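You operate a simulated robot arm through the tools that you are given. There is no shell and no other tool.

You are at the controls of a simulated two-armed robot. One attempt, no reset.

TASK
Screw the cap back on the glass jar on the box bench.

Only the result counts: the job must be done as asked and must still hold three seconds after the hand-in. Knocking over, shifting, dropping, spilling or breaking anything else fails it. A push-on lid holds only when it is set on centred and level and pressed home; a screw cap is set on level and turned clockwise until tight.

THE ROBOT
Two 6-joint arms with two-finger grippers on one trunk, on a base that drives. Base frame: it is fixed to the floor where the robot stands at the start and does not move with it; the origin is under the middle of the robot, x ahead of it, y to its left, z up. Lengths are in mm, angles in degrees, forces in N, time in s.
The left shoulder is at the start at [70, 148, 1442], the right one opposite. With the tool pointing down near the work surface each hand reaches from about 360 to 640 mm from the robot's upright axis, wherever it stands, measured 20 degrees to its own side. Places, roughly: glass jar [-3750, -1250, 750]. Payload 2.45 kg a hand.
The tool frame of a hand sits at the grasp point between the pads (the TCP): z along the fingers, y along the line on which they close. The tips reach 30 mm beyond it. Largest opening 106 mm; the body of the gripper starts 79 mm behind the TCP.
Orientation is that of the tool frame in the base frame, as a unit quaternion [x, y, z, w]. With the fingers straight down and closing along the base's y, the tool's x points along the base's -x, its y along +y and its z along -z.

THE INTERFACE
- The arms move only by the tool move_arm. It takes "left_increments", "right_increments" or both (then of equal length, played together; a hand with none holds still); each is a list that holds one entry, the list of rows, each a list of 7 numbers: the shift along the base's x, y, z in mm, then the turn, a rotation vector about the base's x, y, z in rad, then the closure, from 0 (fully open) to 1 (shut). In form: [[[x, y, z, wx, wy, wz, grip], ...]]. A call has 1 to 20 rows; each row shifts and turns the commanded pose from where the row before left it. Each row takes 0.2 s and may step no farther than 50 mm and 8.6 degrees from the row before; otherwise, or with a gripper value out of range, the whole call is refused. Where a pose cannot be reached the arm comes as near as it can. A force on the tool above 40 N (or 10 N above the force at the start of the call, whichever is more), or a blocked arm, ends the call early, and 0.2 s more pass. The fingers move at their own pace (about 72 mm/s each) and stop on an object; they squeeze with about 44 N. The grip force told is the motor's: it shows also when the fingers shut on nothing. Time passes only in rows, and 0.2 s behind the last, so rows that do not move let the fingers close. The reply holds the time, the measured pose of the TCP, the force on the tool along the base axes, the opening and the grip force, in the units named above and with some noise, with the torque about the TCP (base axes, N m) and any sound that the robot's microphone picked up.
- Cameras (640 x 400 px; columns grow to the right, rows downward): "scene" is now at [125.4, -2.7, 1656.3]; the picture's right is [-0.02, -1.00, 0.00], its down [-0.77, 0.01, -0.64] and it looks along [0.64, -0.01, -0.77] (base axes); focal length 273 px, centre (320, 200). "left" rides on the left gripper at [76, 2, -106] in its tool frame; the picture's right is [-0.02, 1.00, 0.00], its down [-0.78, -0.02, -0.62] and it looks along [-0.62, -0.01, 0.78] (tool axes); focal length 247 px, centre (320, 200). "right" rides on the right gripper at [76, -2, -106] in its tool frame; the picture's right is [0.02, 1.00, 0.00], its down [-0.78, 0.02, -0.62] and it looks along [-0.62, 0.01, 0.78] (tool axes); focal length 247 px, centre (320, 200). There is no depth. A picture from a camera that has moved, and an enlarged one, comes with that camera's place and axes in the base frame and with its lens. The place of the scene camera against the robot may be out by one fixed shift of up to 12 mm in any direction.
- camera(camera): a new picture of that camera. No time passes.
- lift_body(by): slides the trunk up (or, below 0, down) by that many mm; the arms and the scene camera ride with it, the base frame stays. It gives what a move gives, with no picture.
- base_move(legs): drives the robot by 1 to 6 legs, each [ahead, left, turn to the left] in mm, mm and degrees, along the robot's own axes; the way and the turn of a leg run together, so that a leg with both is an arc; at most 1500 mm and 180 degrees a leg. The arms and the cameras ride along, it lands a little off, and it stops where it bumps. It gives what a move gives.
- aim_head(pan, tilt): turns the head with the scene camera to pan (to the left, within 86 degrees either way) and tilt (down, from -29 to 69), counted from straight ahead of the robot. It gives what a move gives.
- inspect(camera, box): a new picture of the part [left, top, right, bottom] of that camera's present view, enlarged. No time passes.
- hand_in(): hands the job in; it is judged then, once.

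Nothing tells you exact positions but the pictures and the camera data. Unless the task says otherwise, let go and move clear before handing in.

The tools are called after "Request:" by a JSON object that holds its "api" and its "payload". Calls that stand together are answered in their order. move_arm: Moves the arms, as the interface text tells. Its arguments: {"type":"object","properties":{"left_increments":{"type":"array","items":{"type":"array","items":{"type":"array","items":{"type":"number"}}}},"right_increments":{"type":"array","items":{"type":"array","items":{"type":"array","items":{"type":"number"}}}}},"required":[]} The other tools are called the same way: lift_body (by) slides the trunk up or down; base_move (legs) drives the base; aim_head (pan, tilt) turns the head that bears the scene camera; camera (camera) takes a picture; inspect (camera, box) takes an enlarged picture of a part of a camera's view; hand_in () hands the job in.

At the start:

```text
time: 0.0
left_tcp_pos: [548.6, 276.6, 1034.8]
left_orientation: [0.0, 1.0, 0.0, 0.0]
left_force: [-0.3, -0.8, -0.4]
left_torque: [0.01, 0.0, -0.04]
left_finger_gap: 105.9
left_gripper_force: 0.0
right_tcp_pos: [580.0, -225.6, 1112.0]
right_orientation: [0.0, 1.0, 0.0, 0.0]
right_force: [0.5, 0.1, 0.2]
right_torque: [-0.04, 0.02, 0.0]
right_finger_gap: 105.8
right_gripper_force: 0.1
trunk travel left (down, up): [-914.0, 26.0]
robot x, y, heading: [2.2, 0.7, -0.1]
head pan, tilt: [-0.9, 50.1]
```

scene: 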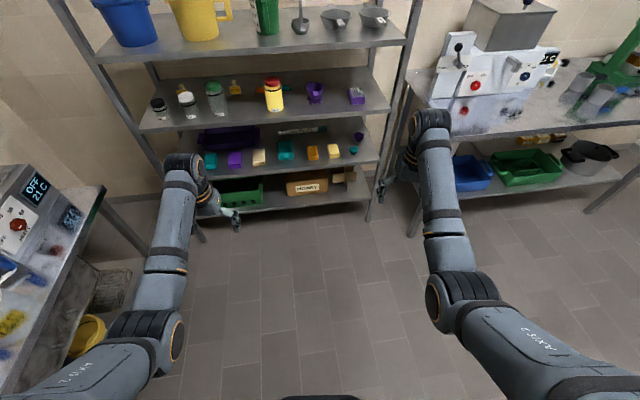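
right: 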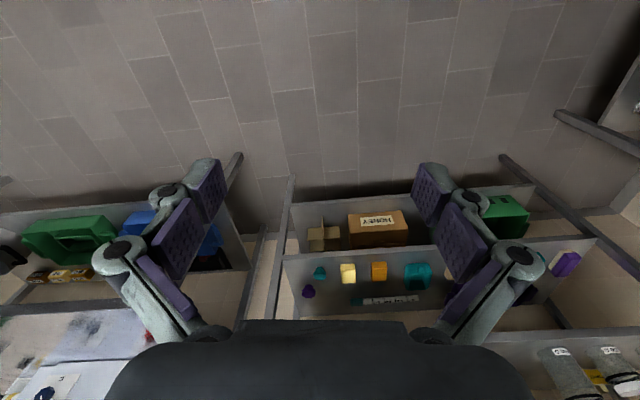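
left: 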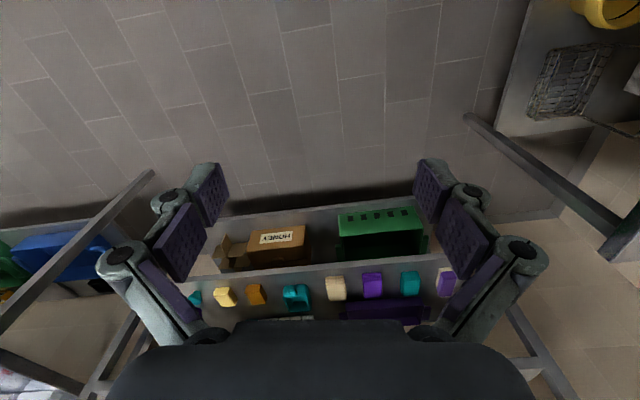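

I see shelves ahead of me and benches to the sides; the jar is said to be far behind me at about [-3750, -1250, 750]. I'll first look around to the sides with the head, then turn around.

Request:
{"api": "aim_head", "payload": {"pan": 86, "tilt": 25}}

Request:
{"api": "camera", "payload": {"camera": "scene"}}

Request:
{"api": "aim_head", "payload": {"pan": -86, "tilt": 25}}

Request:
{"api": "camera", "payload": {"camera": "scene"}}

```text
time: 1.6
left_tcp_pos: [549.1, 275.7, 1035.0]
left_orientation: [0.0, 1.0, 0.0, 0.0]
left_force: [0.4, 0.6, 0.1]
left_torque: [0.0, -0.01, -0.02]
left_finger_gap: 106.0
left_gripper_force: 0.0
right_tcp_pos: [579.7, -224.5, 1113.3]
right_orientation: [0.0, 1.0, 0.0, 0.0]
right_force: [0.2, 0.7, 0.7]
right_torque: [-0.03, -0.03, 0.0]
right_finger_gap: 105.9
right_gripper_force: 0.1
trunk travel left (down, up): [-914.0, 26.0]
robot x, y, heading: [0.9, 2.4, 0.1]
head pan, tilt: [85.9, 25.0]
```

```text
taken
camera scene: at [55.1, 90.4, 1693.9], right [1.0, -0.07, 0.0], down [-0.03, -0.42, -0.91], along [0.06, 0.9, -0.42], focal length 273 px, centre (320, 200)
```

scene: 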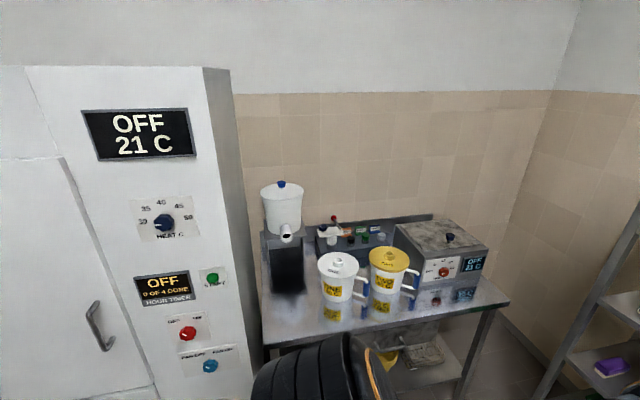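

```text
time: 4.2
left_tcp_pos: [550.0, 275.3, 1033.8]
left_orientation: [0.0, 1.0, 0.0, 0.0]
left_force: [0.1, -0.1, -0.3]
left_torque: [0.03, 0.0, -0.02]
left_finger_gap: 105.8
left_gripper_force: 0.1
right_tcp_pos: [580.5, -224.0, 1112.4]
right_orientation: [-0.001, 1.0, 0.0, 0.0]
right_force: [-0.4, 0.1, -0.1]
right_torque: [-0.02, -0.02, -0.01]
right_finger_gap: 106.0
right_gripper_force: 0.1
trunk travel left (down, up): [-914.0, 26.0]
robot x, y, heading: [1.4, 0.9, -0.2]
head pan, tilt: [-85.9, 25.0]
```

```text
taken
camera scene: at [55.0, -93.4, 1693.9], right [-1.0, -0.07, 0.0], down [-0.03, 0.42, -0.91], along [0.06, -0.9, -0.42], focal length 273 px, centre (320, 200)
```

scene: 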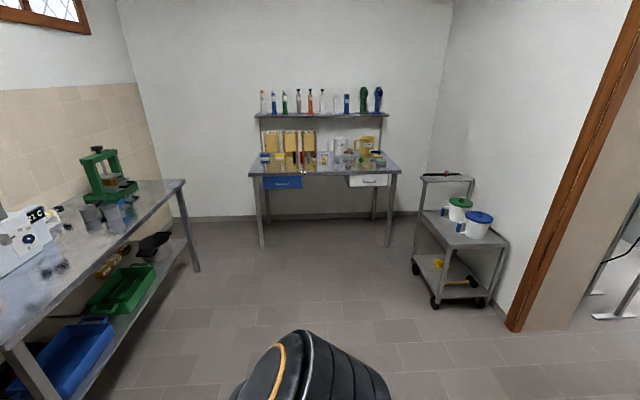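

The doorway to the next room is behind and to my right (wall at about x = -1240). I turn right 90° on the spot and look toward the doorway.

Request:
{"api": "base_move", "payload": {"legs": [[0, 0, -90]]}}

Request:
{"api": "aim_head", "payload": {"pan": -80, "tilt": 20}}

Request:
{"api": "camera", "payload": {"camera": "scene"}}

```text
time: 8.4
left_tcp_pos: [280.5, -547.0, 1034.3]
left_orientation: [0.705, 0.71, 0.0, 0.0]
left_force: [0.5, -1.0, 0.5]
left_torque: [0.01, 0.01, -0.01]
left_finger_gap: 106.2
left_gripper_force: 0.1
right_tcp_pos: [-218.8, -581.5, 1113.1]
right_orientation: [0.704, 0.71, 0.0, 0.0]
right_force: [0.2, 0.5, -0.1]
right_torque: [0.0, -0.04, 0.03]
right_finger_gap: 105.9
right_gripper_force: 0.0
trunk travel left (down, up): [-914.0, 26.0]
robot x, y, heading: [0.5, -1.8, -89.8]
head pan, tilt: [-85.9, 25.0]
```

```text
time: 9.1
left_tcp_pos: [280.3, -547.1, 1034.4]
left_orientation: [0.705, 0.709, 0.0, 0.0]
left_force: [0.6, 0.0, -0.5]
left_torque: [0.0, -0.01, -0.01]
left_finger_gap: 106.3
left_gripper_force: 0.0
right_tcp_pos: [-219.0, -581.5, 1113.5]
right_orientation: [0.704, 0.71, 0.0, -0.001]
right_force: [-0.1, -0.4, 0.1]
right_torque: [0.0, -0.02, -0.01]
right_finger_gap: 105.8
right_gripper_force: 0.0
trunk travel left (down, up): [-914.0, 26.0]
robot x, y, heading: [-1.5, 1.7, -89.3]
head pan, tilt: [-80.0, 20.0]
```

```text
taken
camera scene: at [-93.0, -68.8, 1702.0], right [-0.18, 0.98, 0.0], down [0.34, 0.06, -0.94], along [-0.92, -0.17, -0.34], focal length 273 px, centre (320, 200)
```

scene: 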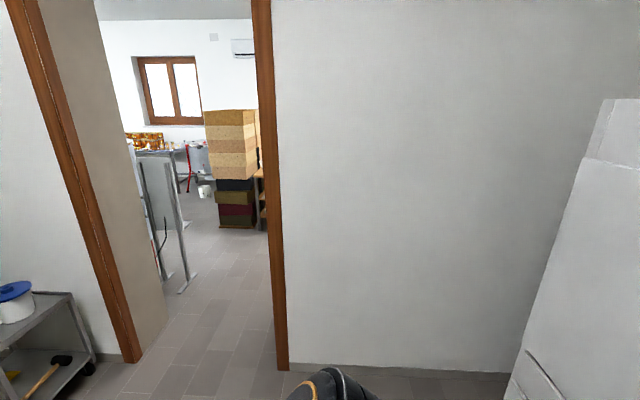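

The doorway spans roughly y = -1600 to -560 at x ≈ -1250. I drive to y ≈ -1085, turn to face -x, and look through it.

Request:
{"api": "base_move", "payload": {"legs": [[1085, 0, 0], [0, 0, -90]]}}

Request:
{"api": "aim_head", "payload": {"pan": 0, "tilt": 20}}

Request:
{"api": "camera", "payload": {"camera": "scene"}}

```text
time: 18.3
left_tcp_pos: [-516.4, -1384.2, 1033.9]
left_orientation: [1.0, 0.03, 0.0, 0.0]
left_force: [0.5, 0.8, 0.5]
left_torque: [0.01, 0.02, -0.01]
left_finger_gap: 106.1
left_gripper_force: 0.0
right_tcp_pos: [-576.6, -886.5, 1112.9]
right_orientation: [1.0, 0.031, 0.001, 0.0]
right_force: [0.0, -0.2, -0.2]
right_torque: [0.01, 0.02, -0.05]
right_finger_gap: 105.9
right_gripper_force: 0.1
trunk travel left (down, up): [-914.0, 26.0]
robot x, y, heading: [17.1, -1073.9, -176.5]
head pan, tilt: [-80.0, 20.0]
```

```text
time: 19.9
left_tcp_pos: [-516.9, -1382.1, 1033.5]
left_orientation: [1.0, 0.03, 0.0, 0.0]
left_force: [-0.2, 0.5, -0.7]
left_torque: [0.0, 0.0, -0.01]
left_finger_gap: 106.2
left_gripper_force: 0.1
right_tcp_pos: [-576.4, -885.9, 1113.4]
right_orientation: [1.0, 0.03, -0.001, 0.0]
right_force: [-0.8, -0.1, 0.1]
right_torque: [0.03, 0.02, 0.01]
right_finger_gap: 106.2
right_gripper_force: 0.1
trunk travel left (down, up): [-914.0, 26.0]
robot x, y, heading: [14.7, -1075.4, -176.6]
head pan, tilt: [0.0, 20.0]
```

```text
taken
camera scene: at [-129.5, -1084.8, 1702.0], right [-0.06, 1.0, 0.0], down [0.34, 0.02, -0.94], along [-0.94, -0.06, -0.34], focal length 273 px, centre (320, 200)
```

scene: 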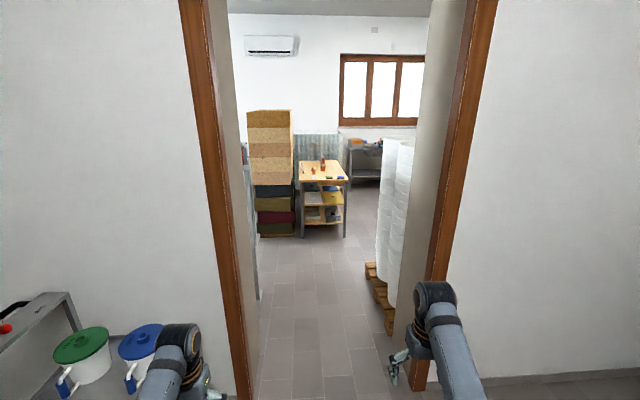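

The box bench (wood top) stands straight ahead through the doorway with items on it; a pallet with white stacks on the right just beyond the door and a stack of boxes to the left of the bench. Let me zoom in.

Request:
{"api": "inspect", "payload": {"camera": "scene", "box": [180, 100, 500, 300]}}

Request:
{"api": "inspect", "payload": {"camera": "scene", "box": [280, 140, 370, 200]}}

```text
2.00 times, centred on (340, 200) of scene
camera zoom: at [-129.5, -1084.8, 1702.0], right [-0.06, 1.0, 0.0], down [0.34, 0.02, -0.94], along [-0.94, -0.06, -0.34], focal length 546 px, centre (280, 200)
```

zoom: 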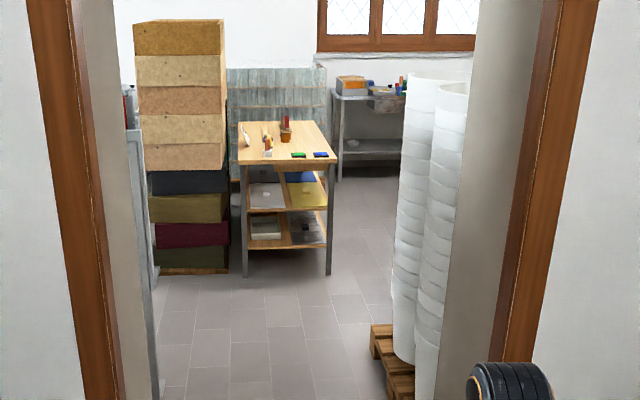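

```text
6.67 times, centred on (325, 170) of scene
camera zoom: at [-129.5, -1084.8, 1702.0], right [-0.06, 1.0, 0.0], down [0.34, 0.02, -0.94], along [-0.94, -0.06, -0.34], focal length 1819 px, centre (287, 400)
```

zoom: 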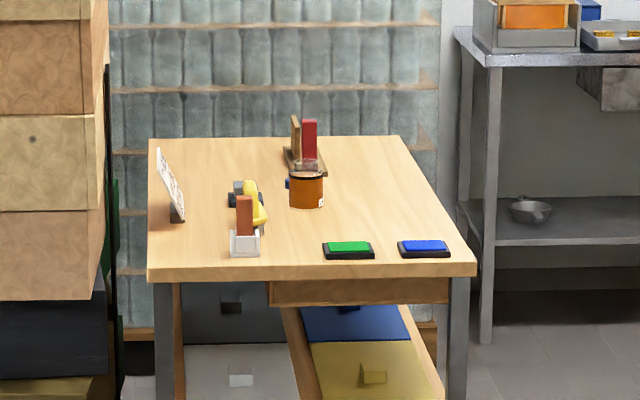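

The jar (open, honey-coloured) stands on the box bench; the cap isn't visible yet. I straighten the heading, shift a bit left and drive up to the doorway.

Request:
{"api": "base_move", "payload": {"legs": [[0, 0, -3.4], [400, 40, 0]]}}

Request:
{"api": "camera", "payload": {"camera": "scene"}}

```text
time: 22.8
left_tcp_pos: [-931.3, -1396.0, 1035.5]
left_orientation: [1.0, 0.003, -0.001, 0.0]
left_force: [0.7, -0.2, 0.4]
left_torque: [-0.04, 0.03, -0.01]
left_finger_gap: 106.0
left_gripper_force: 0.0
right_tcp_pos: [-963.6, -895.1, 1113.8]
right_orientation: [1.0, 0.004, -0.001, 0.0]
right_force: [-0.4, 0.9, 1.3]
right_torque: [-0.02, 0.0, -0.01]
right_finger_gap: 105.9
right_gripper_force: 0.1
trunk travel left (down, up): [-914.0, 26.0]
robot x, y, heading: [-386.1, -1117.1, -179.9]
head pan, tilt: [0.0, 20.0]
```

```text
taken
camera scene: at [-528.3, -1118.4, 1702.2], right [-0.01, 1.0, 0.0], down [0.34, 0.0, -0.94], along [-0.94, -0.01, -0.34], focal length 273 px, centre (320, 200)
```

scene: 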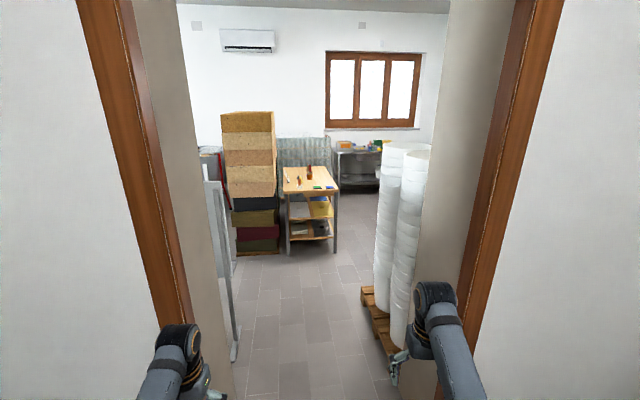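

The corridor is clear between the left stand (y ≈ -1750) and the pallet (y ≈ -760). I drive straight through along y ≈ -1150.

Request:
{"api": "base_move", "payload": {"legs": [[300, 40, 0], [1000, 0, 0]]}}

Request:
{"api": "camera", "payload": {"camera": "scene"}}

```text
time: 29.7
left_tcp_pos: [-2234.5, -1466.1, 1035.6]
left_orientation: [1.0, 0.012, 0.0, -0.001]
left_force: [-0.1, 0.5, 0.0]
left_torque: [0.02, 0.01, -0.04]
left_finger_gap: 105.9
left_gripper_force: 0.1
right_tcp_pos: [-2277.0, -966.3, 1112.2]
right_orientation: [1.0, 0.012, -0.001, 0.0]
right_force: [-0.2, -0.5, 0.4]
right_torque: [0.04, -0.01, -0.04]
right_finger_gap: 105.9
right_gripper_force: 0.0
trunk travel left (down, up): [-914.0, 26.0]
robot x, y, heading: [-1690.6, -1180.0, -178.4]
head pan, tilt: [0.0, 20.0]
```

```text
taken
camera scene: at [-1837.6, -1182.2, 1702.1], right [-0.02, 1.0, 0.0], down [0.34, 0.01, -0.94], along [-0.94, -0.02, -0.34], focal length 273 px, centre (320, 200)
```

scene: 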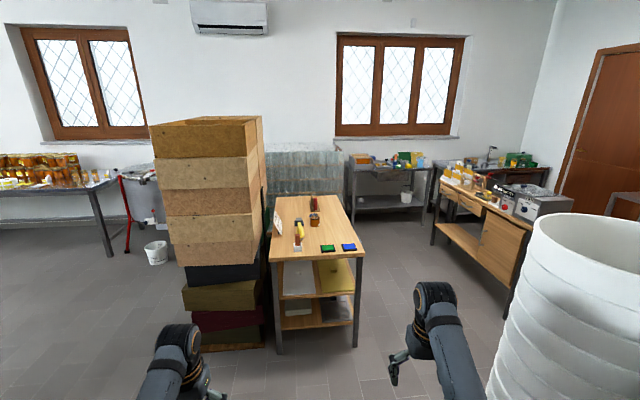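

I'm through the doorway; the bench is about 1.5 m ahead. I zoom in on its top.

Request:
{"api": "inspect", "payload": {"camera": "scene", "box": [250, 180, 380, 270]}}

Request:
{"api": "inspect", "payload": {"camera": "scene", "box": [280, 190, 340, 230]}}

```text
4.44 times, centred on (315, 225) of scene
camera zoom: at [-1837.6, -1182.2, 1702.1], right [-0.02, 1.0, 0.0], down [0.34, 0.01, -0.94], along [-0.94, -0.02, -0.34], focal length 1213 px, centre (342, 89)
```

zoom: 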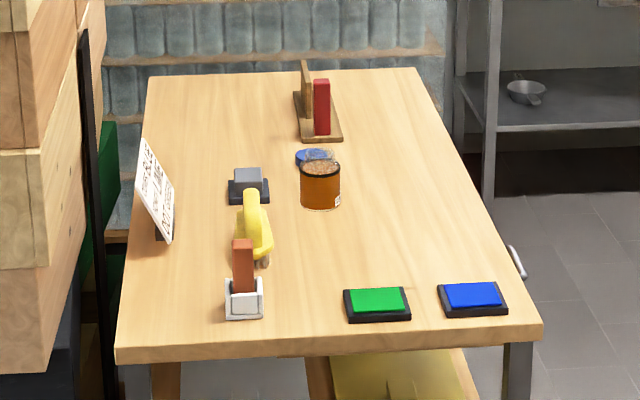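

```text
10.00 times, centred on (310, 210) of scene
camera zoom: at [-1837.6, -1182.2, 1702.1], right [-0.02, 1.0, 0.0], down [0.34, 0.01, -0.94], along [-0.94, -0.02, -0.34], focal length 2728 px, centre (420, 100)
```

zoom: 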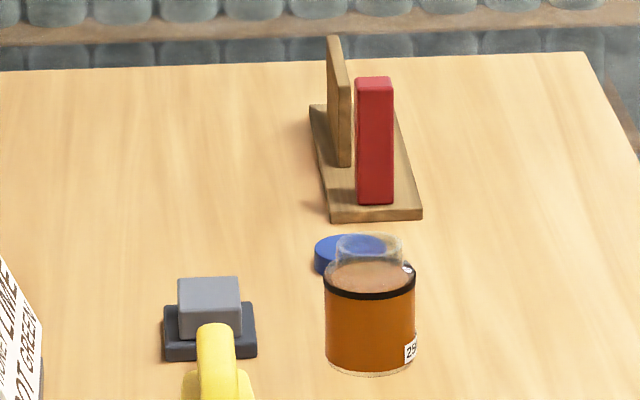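

I see the open honey jar near the middle of the bench, with its blue cap lying just behind it (at about x=-3840). The bench is turned about 8°, its right side is open; I'll drive ahead up to before the bench, then go round to its right side.

Request:
{"api": "base_move", "payload": {"legs": [[1000, 0, -1.6], [260, 0, 0]]}}

Request:
{"api": "aim_head", "payload": {"pan": 0, "tilt": 45}}

Request:
{"api": "camera", "payload": {"camera": "scene"}}

Request:
{"api": "aim_head", "payload": {"pan": -80, "tilt": 45}}

Request:
{"api": "camera", "payload": {"camera": "scene"}}

```text
time: 36.4
left_tcp_pos: [-3506.3, -1482.5, 1035.7]
left_orientation: [1.0, 0.009, 0.0, 0.0]
left_force: [0.1, -0.9, -0.1]
left_torque: [0.0, 0.04, -0.03]
left_finger_gap: 106.0
left_gripper_force: 0.0
right_tcp_pos: [-3545.7, -983.4, 1112.9]
right_orientation: [1.0, 0.008, -0.001, 0.0]
right_force: [0.5, -0.7, 0.1]
right_torque: [-0.02, 0.0, -0.04]
right_finger_gap: 106.0
right_gripper_force: 0.1
trunk travel left (down, up): [-914.0, 26.0]
robot x, y, heading: [-2961.9, -1198.1, -179.0]
head pan, tilt: [0.0, 20.0]
```

```text
time: 37.3
left_tcp_pos: [-3508.0, -1483.6, 1035.1]
left_orientation: [1.0, 0.009, 0.001, -0.001]
left_force: [-0.2, -0.3, -0.6]
left_torque: [-0.03, -0.02, 0.01]
left_finger_gap: 106.3
left_gripper_force: 0.1
right_tcp_pos: [-3548.1, -982.3, 1113.0]
right_orientation: [1.0, 0.009, 0.0, -0.001]
right_force: [0.4, -1.3, 0.1]
right_torque: [-0.01, -0.04, -0.02]
right_finger_gap: 106.1
right_gripper_force: 0.1
trunk travel left (down, up): [-914.0, 26.0]
robot x, y, heading: [-2963.9, -1196.2, -179.1]
head pan, tilt: [0.0, 45.0]
```

```text
taken
camera scene: at [-3098.2, -1201.8, 1663.3], right [-0.02, 1.0, 0.0], down [0.71, 0.01, -0.71], along [-0.71, -0.01, -0.71], focal length 273 px, centre (320, 200)
```

scene: 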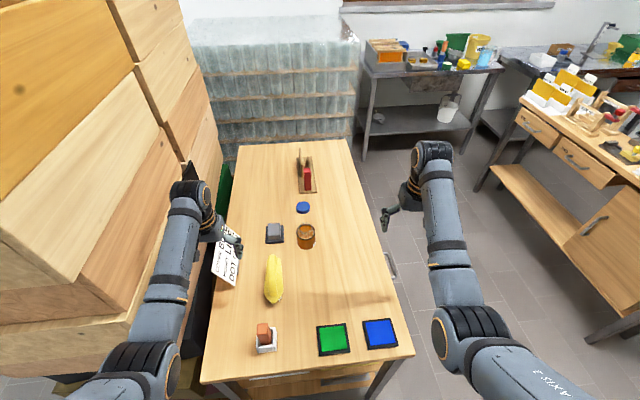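

```text
time: 38.8
left_tcp_pos: [-3507.3, -1484.9, 1034.5]
left_orientation: [1.0, 0.008, 0.0, 0.0]
left_force: [0.0, 0.3, 0.6]
left_torque: [0.01, 0.0, 0.0]
left_finger_gap: 106.1
left_gripper_force: 0.1
right_tcp_pos: [-3546.1, -983.3, 1112.0]
right_orientation: [1.0, 0.009, -0.001, 0.0]
right_force: [0.1, 0.0, -0.2]
right_torque: [-0.01, 0.01, 0.02]
right_finger_gap: 106.2
right_gripper_force: 0.1
trunk travel left (down, up): [-914.0, 26.0]
robot x, y, heading: [-2961.5, -1197.5, -178.9]
head pan, tilt: [-80.0, 45.0]
```

```text
taken
camera scene: at [-3031.3, -1120.5, 1663.4], right [0.98, 0.19, 0.0], down [0.14, -0.69, -0.71], along [-0.14, 0.69, -0.71], focal length 273 px, centre (320, 200)
```

scene: 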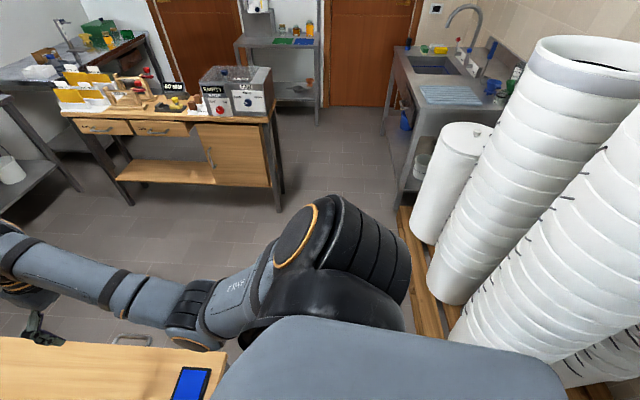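

The right side of the bench is clear (about 1.2 m to the next bench), and the blue cap lies behind the jar. I strafe right to y ≈ -620 and then go ahead alongside the bench.

Request:
{"api": "base_move", "payload": {"legs": [[0, -580, 0]]}}

Request:
{"api": "aim_head", "payload": {"pan": 0, "tilt": 45}}

Request:
{"api": "camera", "payload": {"camera": "scene"}}

```text
time: 42.1
left_tcp_pos: [-3518.0, -899.7, 1034.2]
left_orientation: [1.0, 0.009, 0.0, 0.0]
left_force: [-0.4, 0.1, -0.1]
left_torque: [0.05, 0.01, 0.03]
left_finger_gap: 106.0
left_gripper_force: 0.0
right_tcp_pos: [-3557.1, -399.8, 1113.6]
right_orientation: [1.0, 0.01, 0.0, 0.0]
right_force: [-1.0, -0.2, -0.6]
right_torque: [0.02, -0.01, -0.01]
right_finger_gap: 105.9
right_gripper_force: 0.2
trunk travel left (down, up): [-914.0, 26.0]
robot x, y, heading: [-2973.0, -612.6, -178.6]
head pan, tilt: [-80.0, 45.0]
```

```text
time: 43.6
left_tcp_pos: [-3517.0, -898.9, 1033.9]
left_orientation: [1.0, 0.01, 0.001, -0.001]
left_force: [0.4, 0.9, -0.5]
left_torque: [0.0, 0.01, 0.01]
left_finger_gap: 105.9
left_gripper_force: 0.1
right_tcp_pos: [-3558.3, -398.2, 1112.7]
right_orientation: [1.0, 0.01, 0.0, -0.001]
right_force: [0.3, 0.9, -0.4]
right_torque: [0.0, -0.02, 0.01]
right_finger_gap: 106.0
right_gripper_force: 0.0
trunk travel left (down, up): [-914.0, 26.0]
robot x, y, heading: [-2976.6, -613.0, -178.9]
head pan, tilt: [0.0, 45.0]
```

```text
taken
camera scene: at [-3107.8, -616.7, 1663.3], right [-0.02, 1.0, 0.0], down [0.71, 0.01, -0.71], along [-0.71, -0.01, -0.71], focal length 273 px, centre (320, 200)
```

scene: 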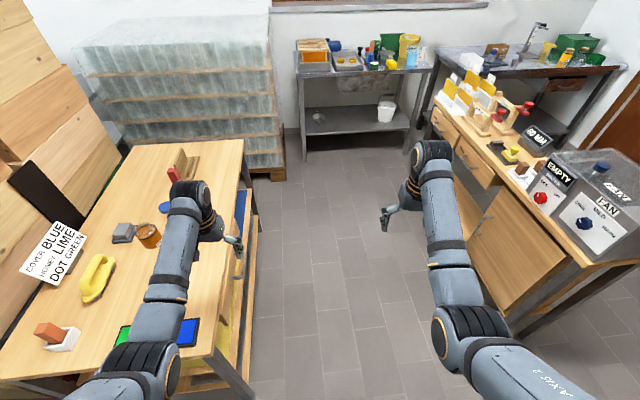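

The jar looks to be at about [-3735, -1277] and the cap at [-3930, -1294], each about 300 mm from the bench's right edge. I check my own base footprint by looking down.

Request:
{"api": "aim_head", "payload": {"pan": 0, "tilt": 69}}

Request:
{"api": "camera", "payload": {"camera": "scene"}}

Request:
{"api": "aim_head", "payload": {"pan": 60, "tilt": 69}}

Request:
{"api": "camera", "payload": {"camera": "scene"}}

```text
time: 44.5
left_tcp_pos: [-3517.8, -899.2, 1034.2]
left_orientation: [1.0, 0.009, 0.0, 0.001]
left_force: [-0.3, -0.3, 0.2]
left_torque: [0.0, -0.01, 0.0]
left_finger_gap: 106.1
left_gripper_force: 0.1
right_tcp_pos: [-3559.1, -399.4, 1112.9]
right_orientation: [1.0, 0.009, 0.0, 0.0]
right_force: [-0.3, 1.0, 0.1]
right_torque: [0.01, -0.01, 0.03]
right_finger_gap: 106.1
right_gripper_force: 0.1
trunk travel left (down, up): [-914.0, 26.0]
robot x, y, heading: [-2973.6, -615.1, -179.1]
head pan, tilt: [0.0, 68.8]
```

```text
taken
camera scene: at [-3082.4, -616.5, 1634.5], right [-0.02, 1.0, 0.0], down [0.93, 0.02, -0.36], along [-0.36, -0.01, -0.93], focal length 273 px, centre (320, 200)
```

scene: 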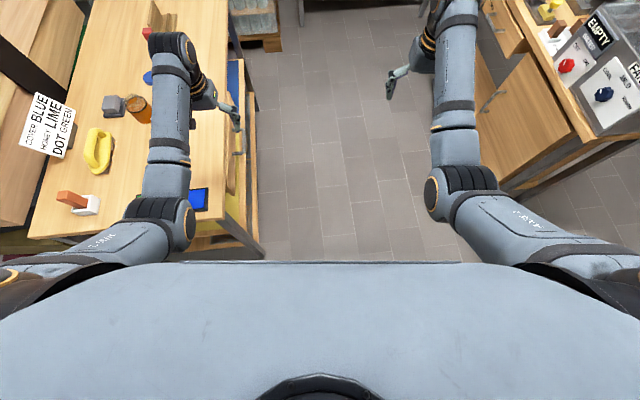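

```text
time: 45.8
left_tcp_pos: [-3517.9, -899.0, 1033.7]
left_orientation: [1.0, 0.009, 0.001, 0.0]
left_force: [0.5, -0.6, 0.0]
left_torque: [0.01, -0.01, -0.03]
left_finger_gap: 106.0
left_gripper_force: 0.0
right_tcp_pos: [-3558.6, -399.0, 1111.7]
right_orientation: [1.0, 0.009, 0.001, 0.0]
right_force: [0.1, -1.0, 0.2]
right_torque: [-0.02, 0.01, 0.03]
right_finger_gap: 105.6
right_gripper_force: 0.0
trunk travel left (down, up): [-914.0, 26.0]
robot x, y, heading: [-2973.9, -611.8, -179.0]
head pan, tilt: [60.0, 68.8]
```

```text
taken
camera scene: at [-3053.6, -664.3, 1634.5], right [-0.88, 0.48, 0.0], down [0.45, 0.82, -0.36], along [-0.18, -0.32, -0.93], focal length 273 px, centre (320, 200)
```

scene: 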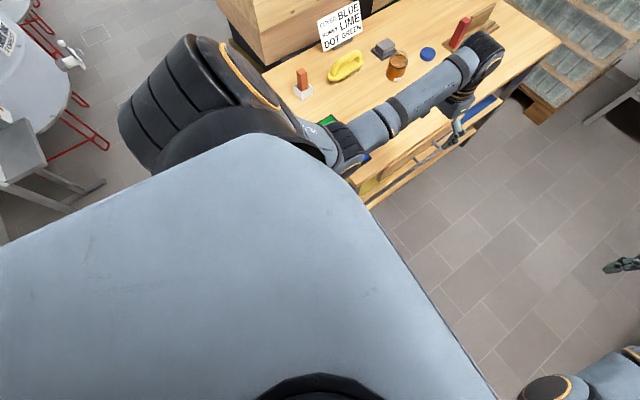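

My base can't be seen past the trunk but it reaches less than about 330 mm forward. I strafe 110 mm right for clearance, drive ahead beside the bench and turn left to face the jar from the bench's long side.

Request:
{"api": "base_move", "payload": {"legs": [[0, -110, 0], [880, 0, 0], [0, 0, 97]]}}

Request:
{"api": "aim_head", "payload": {"pan": 0, "tilt": 50}}

Request:
{"api": "camera", "payload": {"camera": "scene"}}

```text
time: 55.5
left_tcp_pos: [-3540.6, -1023.3, 1034.9]
left_orientation: [0.664, 0.747, 0.0, -0.001]
left_force: [-1.1, -0.4, 0.2]
left_torque: [-0.01, 0.01, 0.0]
left_finger_gap: 106.0
left_gripper_force: 0.0
right_tcp_pos: [-4033.1, -1114.1, 1113.5]
right_orientation: [0.663, 0.748, 0.001, 0.0]
right_force: [0.7, -0.4, 0.2]
right_torque: [-0.04, 0.0, 0.0]
right_finger_gap: 106.2
right_gripper_force: 0.0
trunk travel left (down, up): [-914.0, 26.0]
robot x, y, heading: [-3881.2, -510.8, -83.2]
head pan, tilt: [60.0, 68.8]
```

```text
time: 56.8
left_tcp_pos: [-3540.3, -1022.8, 1034.1]
left_orientation: [0.664, 0.748, 0.0, 0.0]
left_force: [-0.4, 0.5, 0.5]
left_torque: [0.01, -0.01, 0.01]
left_finger_gap: 105.9
left_gripper_force: 0.0
right_tcp_pos: [-4034.9, -1114.0, 1112.1]
right_orientation: [0.663, 0.748, 0.001, 0.0]
right_force: [-0.2, -0.2, -0.3]
right_torque: [0.0, 0.0, 0.01]
right_finger_gap: 106.0
right_gripper_force: 0.1
trunk travel left (down, up): [-914.0, 26.0]
robot x, y, heading: [-3878.2, -514.8, -83.2]
head pan, tilt: [0.0, 50.0]
```

```text
taken
camera scene: at [-3866.4, -639.2, 1656.4], right [-0.99, -0.12, 0.0], down [-0.09, 0.76, -0.64], along [0.08, -0.64, -0.77], focal length 273 px, centre (320, 200)
```

scene: 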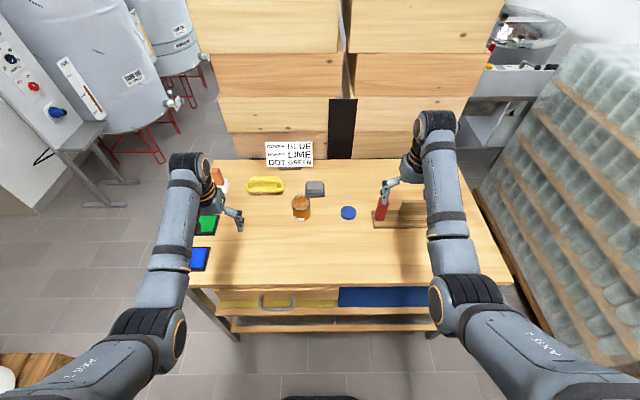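

I now face the bench squarely: jar about 790 mm ahead and 73 mm left, cap about 797 mm ahead and 113 mm right, bench edge about 489 mm ahead of my axis. I move forward 130 and left 50.

Request:
{"api": "base_move", "payload": {"legs": [[130, 50, 0]]}}

Request:
{"api": "camera", "payload": {"camera": "scene"}}

Request:
{"api": "inspect", "payload": {"camera": "scene", "box": [240, 120, 440, 245]}}

Request:
{"api": "camera", "payload": {"camera": "right"}}

Request:
{"api": "camera", "payload": {"camera": "left"}}

```text
time: 58.1
left_tcp_pos: [-3476.6, -1144.2, 1035.5]
left_orientation: [0.664, 0.748, 0.0, 0.001]
left_force: [0.8, -0.6, -0.1]
left_torque: [0.01, 0.03, 0.0]
left_finger_gap: 105.9
left_gripper_force: 0.1
right_tcp_pos: [-3970.8, -1233.2, 1115.1]
right_orientation: [0.663, 0.748, 0.0, 0.0]
right_force: [0.2, 0.4, 0.4]
right_torque: [-0.04, 0.01, -0.01]
right_finger_gap: 106.0
right_gripper_force: 0.1
trunk travel left (down, up): [-914.0, 26.0]
robot x, y, heading: [-3814.9, -633.2, -83.2]
head pan, tilt: [0.0, 50.0]
```

```text
taken
camera scene: at [-3803.0, -758.4, 1656.7], right [-0.99, -0.12, 0.0], down [-0.09, 0.76, -0.64], along [0.08, -0.64, -0.77], focal length 273 px, centre (320, 200)
```

scene: 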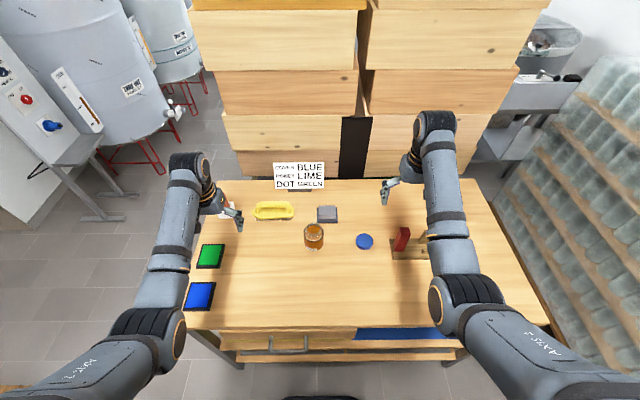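

```text
3.20 times, centred on (340, 182) of scene
camera zoom: at [-3803.0, -758.4, 1656.7], right [-0.99, -0.12, 0.0], down [-0.09, 0.76, -0.64], along [0.08, -0.64, -0.77], focal length 873 px, centre (256, 256)
```

zoom: 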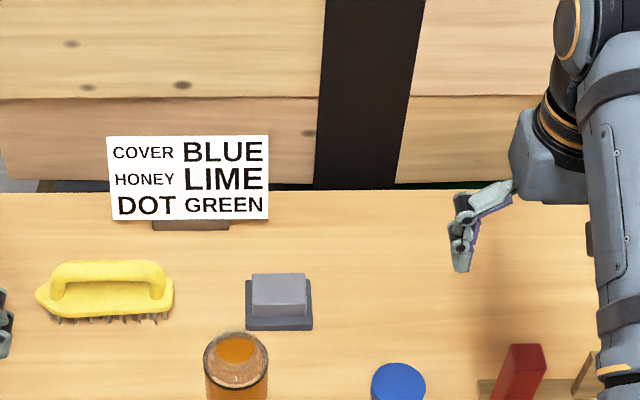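

```text
taken
camera right: at [-3980.8, -1157.5, 1220.1], right [0.99, 0.14, 0.0], down [0.11, -0.77, 0.62], along [0.09, -0.62, -0.78], focal length 247 px, centre (320, 200)
```

right: 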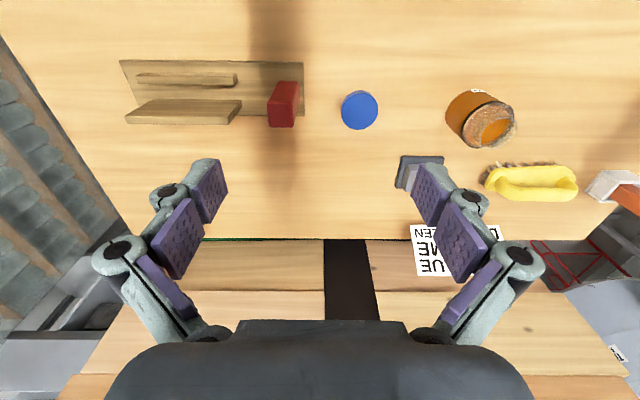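

```text
taken
camera left: at [-3482.2, -1066.6, 1142.3], right [1.0, 0.1, 0.0], down [0.08, -0.78, 0.62], along [0.06, -0.62, -0.78], focal length 247 px, centre (320, 200)
```

left: 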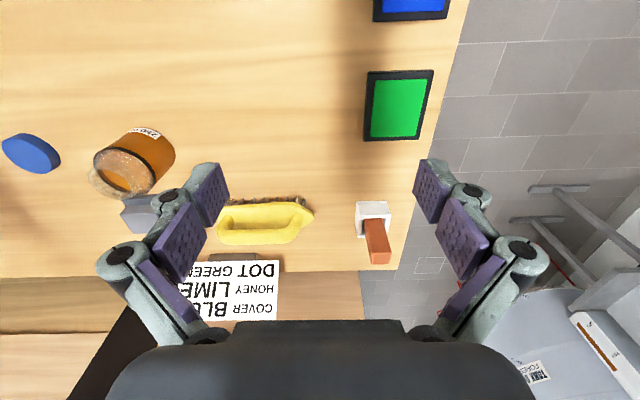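

I see the jar, the cap (blue disc) beside it, and a tool rack to the right. I zoom in through the right and left gripper cameras to measure them and see which way up the cap lies.

Request:
{"api": "inspect", "payload": {"camera": "right", "box": [320, 70, 400, 120]}}

Request:
{"api": "inspect", "payload": {"camera": "right", "box": [420, 70, 540, 145]}}

Request:
{"api": "inspect", "payload": {"camera": "left", "box": [0, 100, 192, 220]}}

Request:
{"api": "inspect", "payload": {"camera": "scene", "box": [290, 205, 450, 305]}}

```text
8.00 times, centred on (360, 95) of right
camera zoom: at [-3980.8, -1157.5, 1220.1], right [0.99, 0.14, 0.0], down [0.11, -0.77, 0.62], along [0.09, -0.62, -0.78], focal length 1976 px, centre (0, 1040)
```

zoom: 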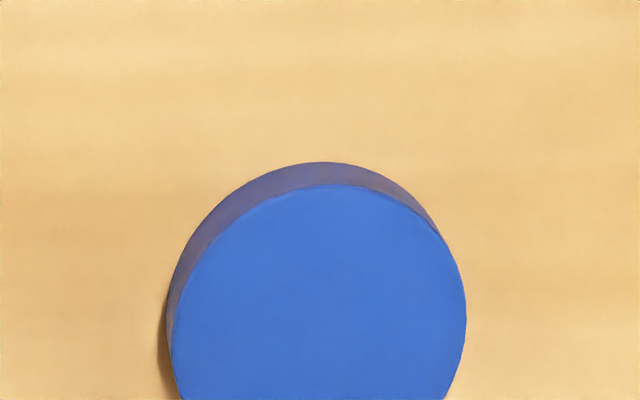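

```text
5.33 times, centred on (480, 108) of right
camera zoom: at [-3980.8, -1157.5, 1220.1], right [0.99, 0.14, 0.0], down [0.11, -0.77, 0.62], along [0.09, -0.62, -0.78], focal length 1317 px, centre (-533, 693)
```

zoom: 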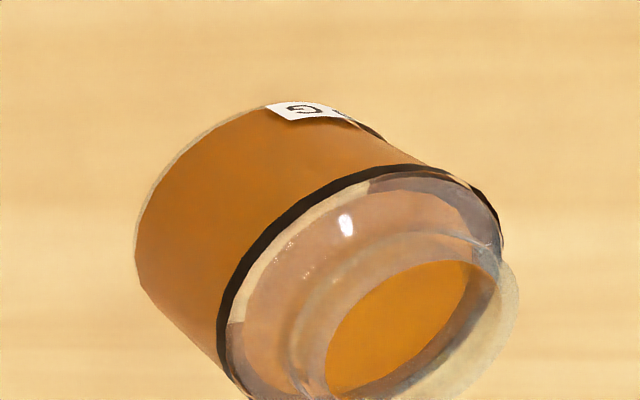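

```text
3.33 times, centred on (96, 160) of left
camera zoom: at [-3482.2, -1066.6, 1142.3], right [1.0, 0.1, 0.0], down [0.08, -0.78, 0.62], along [0.06, -0.62, -0.78], focal length 823 px, centre (1067, 333)
```

zoom: 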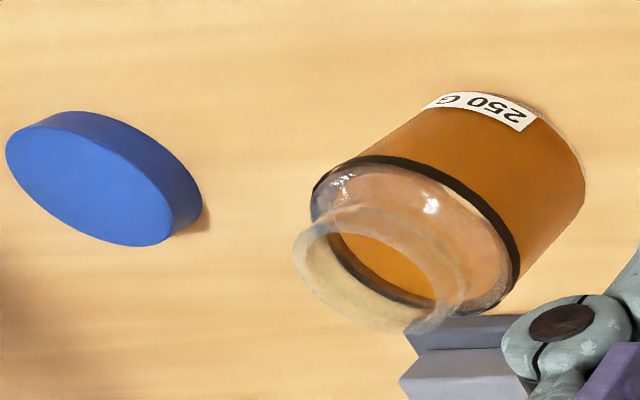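

```text
4.00 times, centred on (370, 255) of scene
camera zoom: at [-3803.0, -758.4, 1656.7], right [-0.99, -0.12, 0.0], down [-0.09, 0.76, -0.64], along [0.08, -0.64, -0.77], focal length 1091 px, centre (120, -20)
```

zoom: 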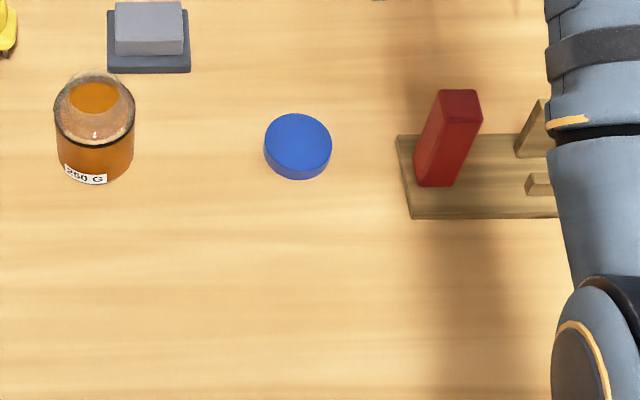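

Triangulating both gripper cameras: bench top z ≈ 797, jar axis ≈ [-3718, -1261] with rim at z ≈ 890, cap lying top-up at ≈ [-3898, -1284], top z ≈ 815, diameter ≈ 60. I'll raise both arms, then lower the trunk 170 mm to gain reach.

Request:
{"api": "move_arm", "payload": {"left_increments": [[[0, 0, 45, 0, 0, 0, 0], [0, 0, 45, 0, 0, 0, 0], [0, 0, 45, 0, 0, 0, 0], [0, 0, 45, 0, 0, 0, 0]]], "right_increments": [[[0, 0, 40, 0, 0, 0, 0], [0, 0, 40, 0, 0, 0, 0], [0, 0, 40, 0, 0, 0, 0], [0, 0, 40, 0, 0, 0, 0]]]}}

Request:
{"api": "lift_body", "payload": {"by": -170}}

Request:
{"api": "camera", "payload": {"camera": "scene"}}

```text
time: 59.1
left_tcp_pos: [-3456.5, -1201.3, 1152.4]
left_orientation: [0.664, 0.748, 0.002, -0.001]
left_force: [-0.6, 0.1, 1.1]
left_torque: [0.0, -0.01, -0.01]
left_finger_gap: 106.1
left_gripper_force: 0.0
left hand out of reach, approached as far as the arm can: row 2, 3, 4
right_tcp_pos: [-3960.3, -1309.2, 1225.7]
right_orientation: [0.664, 0.748, 0.0, -0.001]
right_force: [-0.1, 0.5, -0.2]
right_torque: [-0.03, -0.04, -0.03]
right_finger_gap: 106.1
right_gripper_force: 0.0
right hand out of reach, approached as far as the arm can: row 1, 2, 3, 4
trunk travel left (down, up): [-914.0, 26.0]
robot x, y, heading: [-3812.8, -631.0, -83.5]
head pan, tilt: [0.0, 50.0]
```

```text
time: 61.0
left_tcp_pos: [-3456.5, -1200.7, 983.4]
left_orientation: [0.664, 0.748, 0.0, 0.001]
left_force: [0.5, 0.4, 1.8]
left_torque: [-0.03, 0.0, 0.01]
left_finger_gap: 106.1
left_gripper_force: 0.0
right_tcp_pos: [-3962.1, -1308.2, 1056.0]
right_orientation: [0.663, 0.748, -0.001, 0.0]
right_force: [-0.6, 0.0, -0.5]
right_torque: [0.0, 0.01, -0.01]
right_finger_gap: 106.1
right_gripper_force: 0.0
trunk travel left (down, up): [-744.0, 196.0]
robot x, y, heading: [-3815.6, -629.9, -83.2]
head pan, tilt: [0.0, 50.0]
```

```text
taken
camera scene: at [-3801.6, -761.1, 1486.5], right [-0.99, -0.12, 0.0], down [-0.09, 0.76, -0.64], along [0.08, -0.64, -0.77], focal length 273 px, centre (320, 200)
```

scene: 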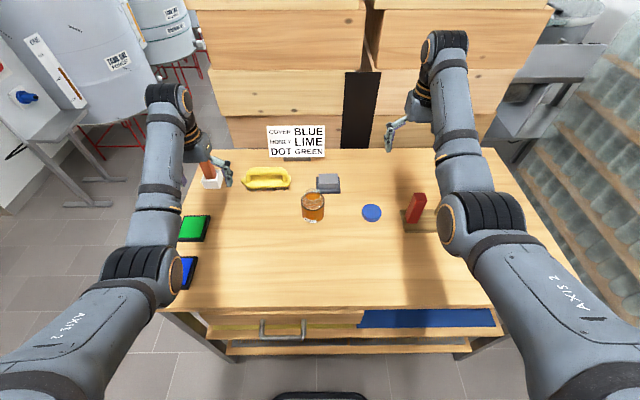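

The arms hit a wrist limit when raised but are clear of everything, and the trunk is down. Next I pitch the left hand to about 40° below horizontal and yaw it 30° to the right, in place, so it can hold the jar body from the near-left side.

Request:
{"api": "move_arm", "payload": {"left_increments": [[[0, 0, 0, -0.1444, -0.0172, 0, 0], [0, 0, 0, -0.1444, -0.0172, 0, 0], [0, 0, 0, -0.1444, -0.0172, 0, 0], [0, 0, 0, -0.1444, -0.0172, 0, 0], [0, 0, 0, -0.1444, -0.0172, 0, 0], [0, 0, 0, -0.1444, -0.0172, 0, 0], [0, 0, 0, 0, 0, -0.131, 0], [0, 0, 0, 0, 0, -0.131, 0], [0, 0, 0, 0, 0, -0.131, 0], [0, 0, 0, 0, 0, -0.131, 0]]]}}

Request:
{"api": "camera", "payload": {"camera": "scene"}}

Request:
{"api": "camera", "payload": {"camera": "left"}}

```text
time: 63.2
left_tcp_pos: [-3455.4, -1202.0, 982.4]
left_orientation: [0.757, 0.498, -0.354, 0.232]
left_force: [1.2, -0.3, -0.6]
left_torque: [0.03, 0.0, -0.03]
left_finger_gap: 106.1
left_gripper_force: 0.0
right_tcp_pos: [-3960.6, -1308.0, 1055.6]
right_orientation: [0.663, 0.748, 0.0, 0.001]
right_force: [-0.6, -0.1, -1.3]
right_torque: [0.0, 0.04, 0.02]
right_finger_gap: 105.7
right_gripper_force: 0.0
trunk travel left (down, up): [-744.0, 196.0]
robot x, y, heading: [-3815.7, -633.7, -83.4]
head pan, tilt: [0.0, 50.0]
```

```text
taken
camera scene: at [-3800.8, -761.8, 1486.4], right [-0.99, -0.12, 0.0], down [-0.09, 0.76, -0.64], along [0.08, -0.64, -0.77], focal length 273 px, centre (320, 200)
```

scene: 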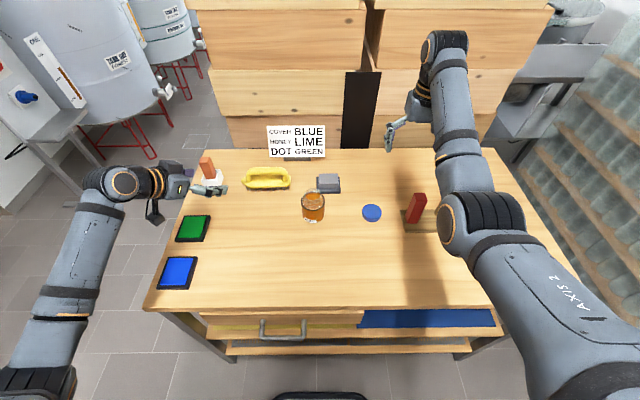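

```text
taken
camera left: at [-3401.3, -1080.7, 992.6], right [0.91, -0.41, 0.02], down [-0.03, -0.02, 1.0], along [-0.41, -0.91, -0.03], focal length 247 px, centre (320, 200)
```

left: 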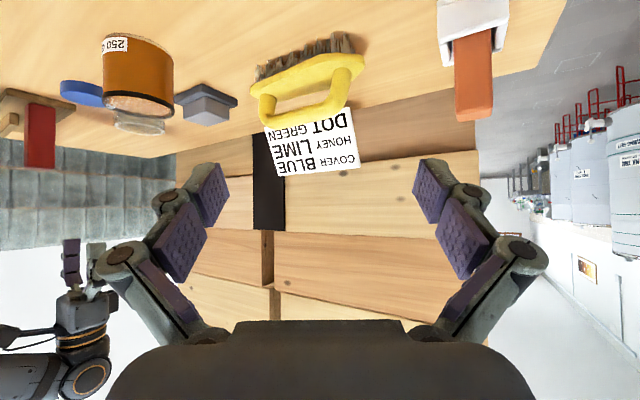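

The left hand is oriented as wanted, and its camera view confirms the jar position. I bring it to a standoff about 130 mm back from the grip along its approach axis.

Request:
{"api": "move_arm", "payload": {"left_increments": [[[-43.7, 8.6, -11.5, 0, 0, 0, 0], [-43.7, 8.6, -11.5, 0, 0, 0, 0], [-43.7, 8.6, -11.5, 0, 0, 0, 0], [-43.7, 8.6, -11.5, 0, 0, 0, 0], [-43.7, 8.6, -11.5, 0, 0, 0, 0]]]}}

Request:
{"api": "camera", "payload": {"camera": "scene"}}

Request:
{"api": "camera", "payload": {"camera": "left"}}

Request:
{"api": "camera", "payload": {"camera": "right"}}

```text
time: 64.6
left_tcp_pos: [-3643.8, -1159.4, 918.5]
left_orientation: [0.774, 0.484, -0.318, 0.255]
left_force: [0.2, 0.3, -0.2]
left_torque: [0.04, 0.05, -0.01]
left_finger_gap: 106.1
left_gripper_force: 0.1
right_tcp_pos: [-3958.9, -1308.6, 1055.6]
right_orientation: [0.664, 0.748, 0.0, -0.001]
right_force: [0.0, 0.8, -0.5]
right_torque: [-0.03, 0.01, 0.01]
right_finger_gap: 105.7
right_gripper_force: 0.1
trunk travel left (down, up): [-744.0, 196.0]
robot x, y, heading: [-3816.6, -633.3, -83.4]
head pan, tilt: [0.0, 50.0]
stopped in row 5 (left hand): the arm was blocked; the commanded pose is now the measured one
```

```text
taken
camera scene: at [-3799.4, -761.4, 1486.4], right [-0.99, -0.12, 0.0], down [-0.09, 0.76, -0.64], along [0.08, -0.64, -0.77], focal length 273 px, centre (320, 200)
```

scene: 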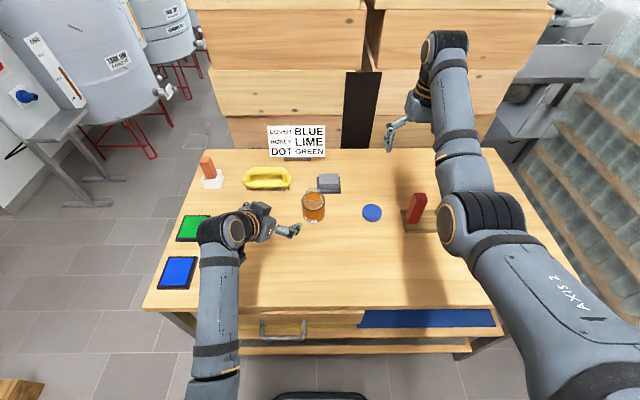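

```text
taken
camera left: at [-3588.8, -1038.7, 933.5], right [0.91, -0.41, 0.1], down [-0.12, -0.01, 0.99], along [-0.41, -0.91, -0.06], focal length 247 px, centre (320, 200)
```

left: 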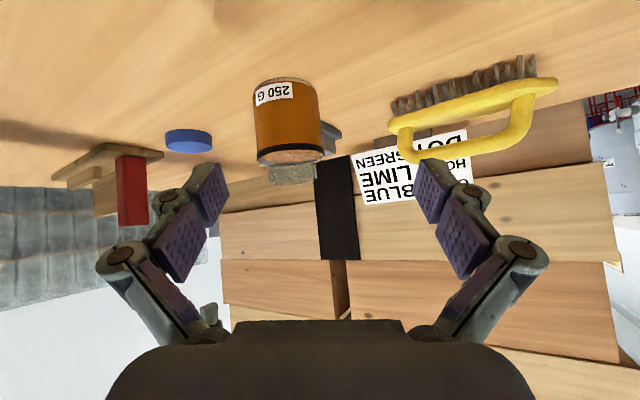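

```text
taken
camera right: at [-3970.0, -1232.6, 1162.5], right [0.99, 0.14, 0.0], down [0.11, -0.78, 0.62], along [0.09, -0.61, -0.78], focal length 247 px, centre (320, 200)
```

right: 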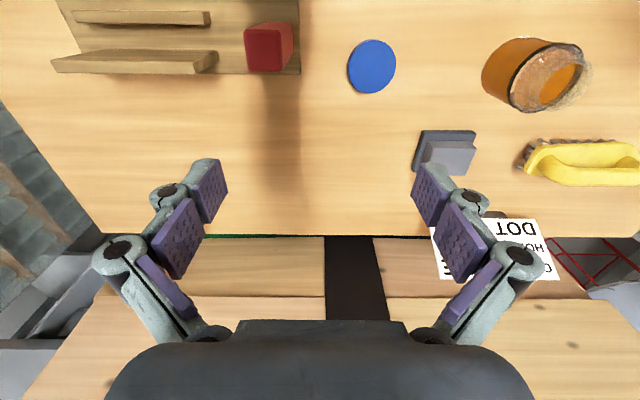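

The left arm reported being blocked just short of the standoff. I look down toward my left elbow to see what it's touching.

Request:
{"api": "aim_head", "payload": {"pan": 25, "tilt": 69}}

Request:
{"api": "camera", "payload": {"camera": "scene"}}

```text
time: 65.5
left_tcp_pos: [-3645.3, -1160.0, 919.3]
left_orientation: [0.774, 0.484, -0.318, 0.256]
left_force: [0.3, -0.5, 0.0]
left_torque: [-0.01, 0.01, -0.03]
left_finger_gap: 106.2
left_gripper_force: 0.1
right_tcp_pos: [-3961.2, -1308.5, 1054.7]
right_orientation: [0.664, 0.748, 0.0, 0.0]
right_force: [1.3, -0.1, 0.2]
right_torque: [0.01, -0.02, -0.03]
right_finger_gap: 106.0
right_gripper_force: 0.0
trunk travel left (down, up): [-744.0, 196.0]
robot x, y, heading: [-3811.3, -631.2, -83.5]
head pan, tilt: [25.0, 68.8]
```

```text
taken
camera scene: at [-3781.5, -732.4, 1464.5], right [-0.85, -0.53, 0.0], down [-0.49, 0.79, -0.36], along [0.19, -0.31, -0.93], focal length 273 px, centre (320, 200)
```

scene: 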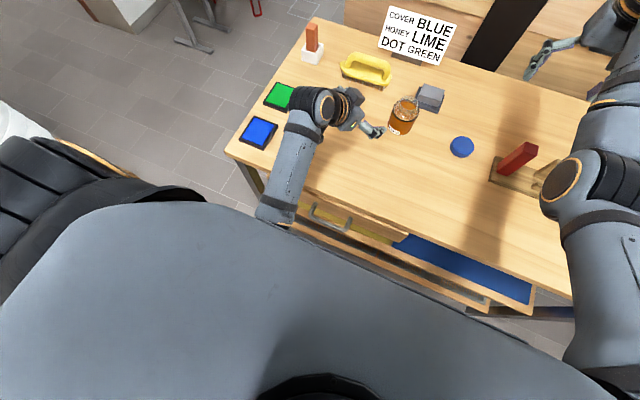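

The left elbow is folded back close to my own trunk, so the arm was blocked by its own fold. I'll bring the left hand around more from the left (tool pointing mostly to my right), which unfolds the arm and leaves room for the right hand.

Request:
{"api": "move_arm", "payload": {"left_increments": [[[15, -11, 0, 0.0069, 0.0235, -0.1297, 0], [5, -11, -2, 0.0069, 0.0235, -0.1297, 0], [-6, -11, -2, 0.0069, 0.0235, -0.1297, 0], [-10, -11, -3, 0.0069, 0.0235, -0.1297, 0]]]}}

Request:
{"api": "aim_head", "payload": {"pan": 0, "tilt": 55}}

Request:
{"api": "camera", "payload": {"camera": "scene"}}

Request:
{"api": "camera", "payload": {"camera": "left"}}

```text
time: 66.5
left_tcp_pos: [-3641.5, -1205.0, 912.2]
left_orientation: [0.859, 0.287, -0.403, 0.131]
left_force: [-0.2, 0.0, -0.4]
left_torque: [0.03, 0.02, 0.0]
left_finger_gap: 105.6
left_gripper_force: 0.1
right_tcp_pos: [-3960.8, -1309.1, 1054.3]
right_orientation: [0.663, 0.749, 0.0, 0.0]
right_force: [-0.2, -0.3, -0.5]
right_torque: [0.03, 0.02, -0.02]
right_finger_gap: 105.8
right_gripper_force: 0.1
trunk travel left (down, up): [-744.0, 196.0]
robot x, y, heading: [-3815.2, -632.3, -83.1]
head pan, tilt: [25.0, 68.8]
```

```text
time: 67.4
left_tcp_pos: [-3642.4, -1202.7, 912.6]
left_orientation: [0.859, 0.286, -0.404, 0.132]
left_force: [-0.3, -0.9, 0.0]
left_torque: [-0.01, 0.01, 0.02]
left_finger_gap: 106.3
left_gripper_force: 0.1
right_tcp_pos: [-3961.1, -1307.7, 1055.8]
right_orientation: [0.664, 0.748, 0.001, 0.0]
right_force: [-0.4, -0.4, 1.0]
right_torque: [0.0, 0.0, 0.02]
right_finger_gap: 106.0
right_gripper_force: 0.1
trunk travel left (down, up): [-744.0, 196.0]
robot x, y, heading: [-3815.4, -629.8, -83.5]
head pan, tilt: [0.0, 55.0]
```

```text
taken
camera scene: at [-3802.2, -756.1, 1479.9], right [-0.99, -0.12, 0.0], down [-0.1, 0.81, -0.57], along [0.07, -0.57, -0.82], focal length 273 px, centre (320, 200)
```

scene: 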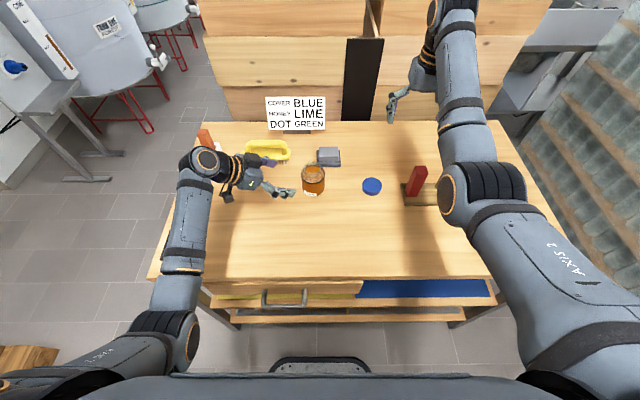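

```text
taken
camera left: at [-3534.9, -1125.2, 923.0], right [0.59, -0.81, 0.01], down [-0.03, 0.0, 1.0], along [-0.81, -0.59, -0.02], focal length 247 px, centre (320, 200)
```

left: 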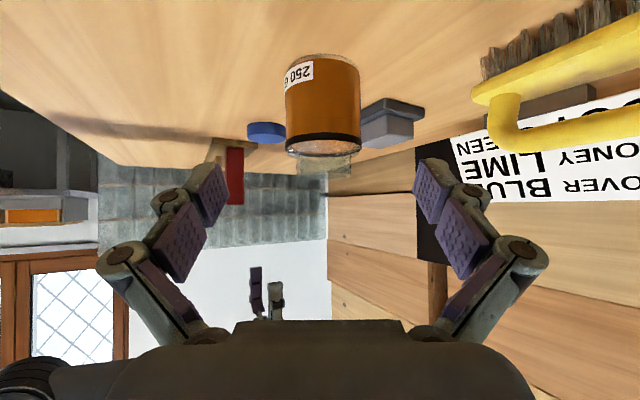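

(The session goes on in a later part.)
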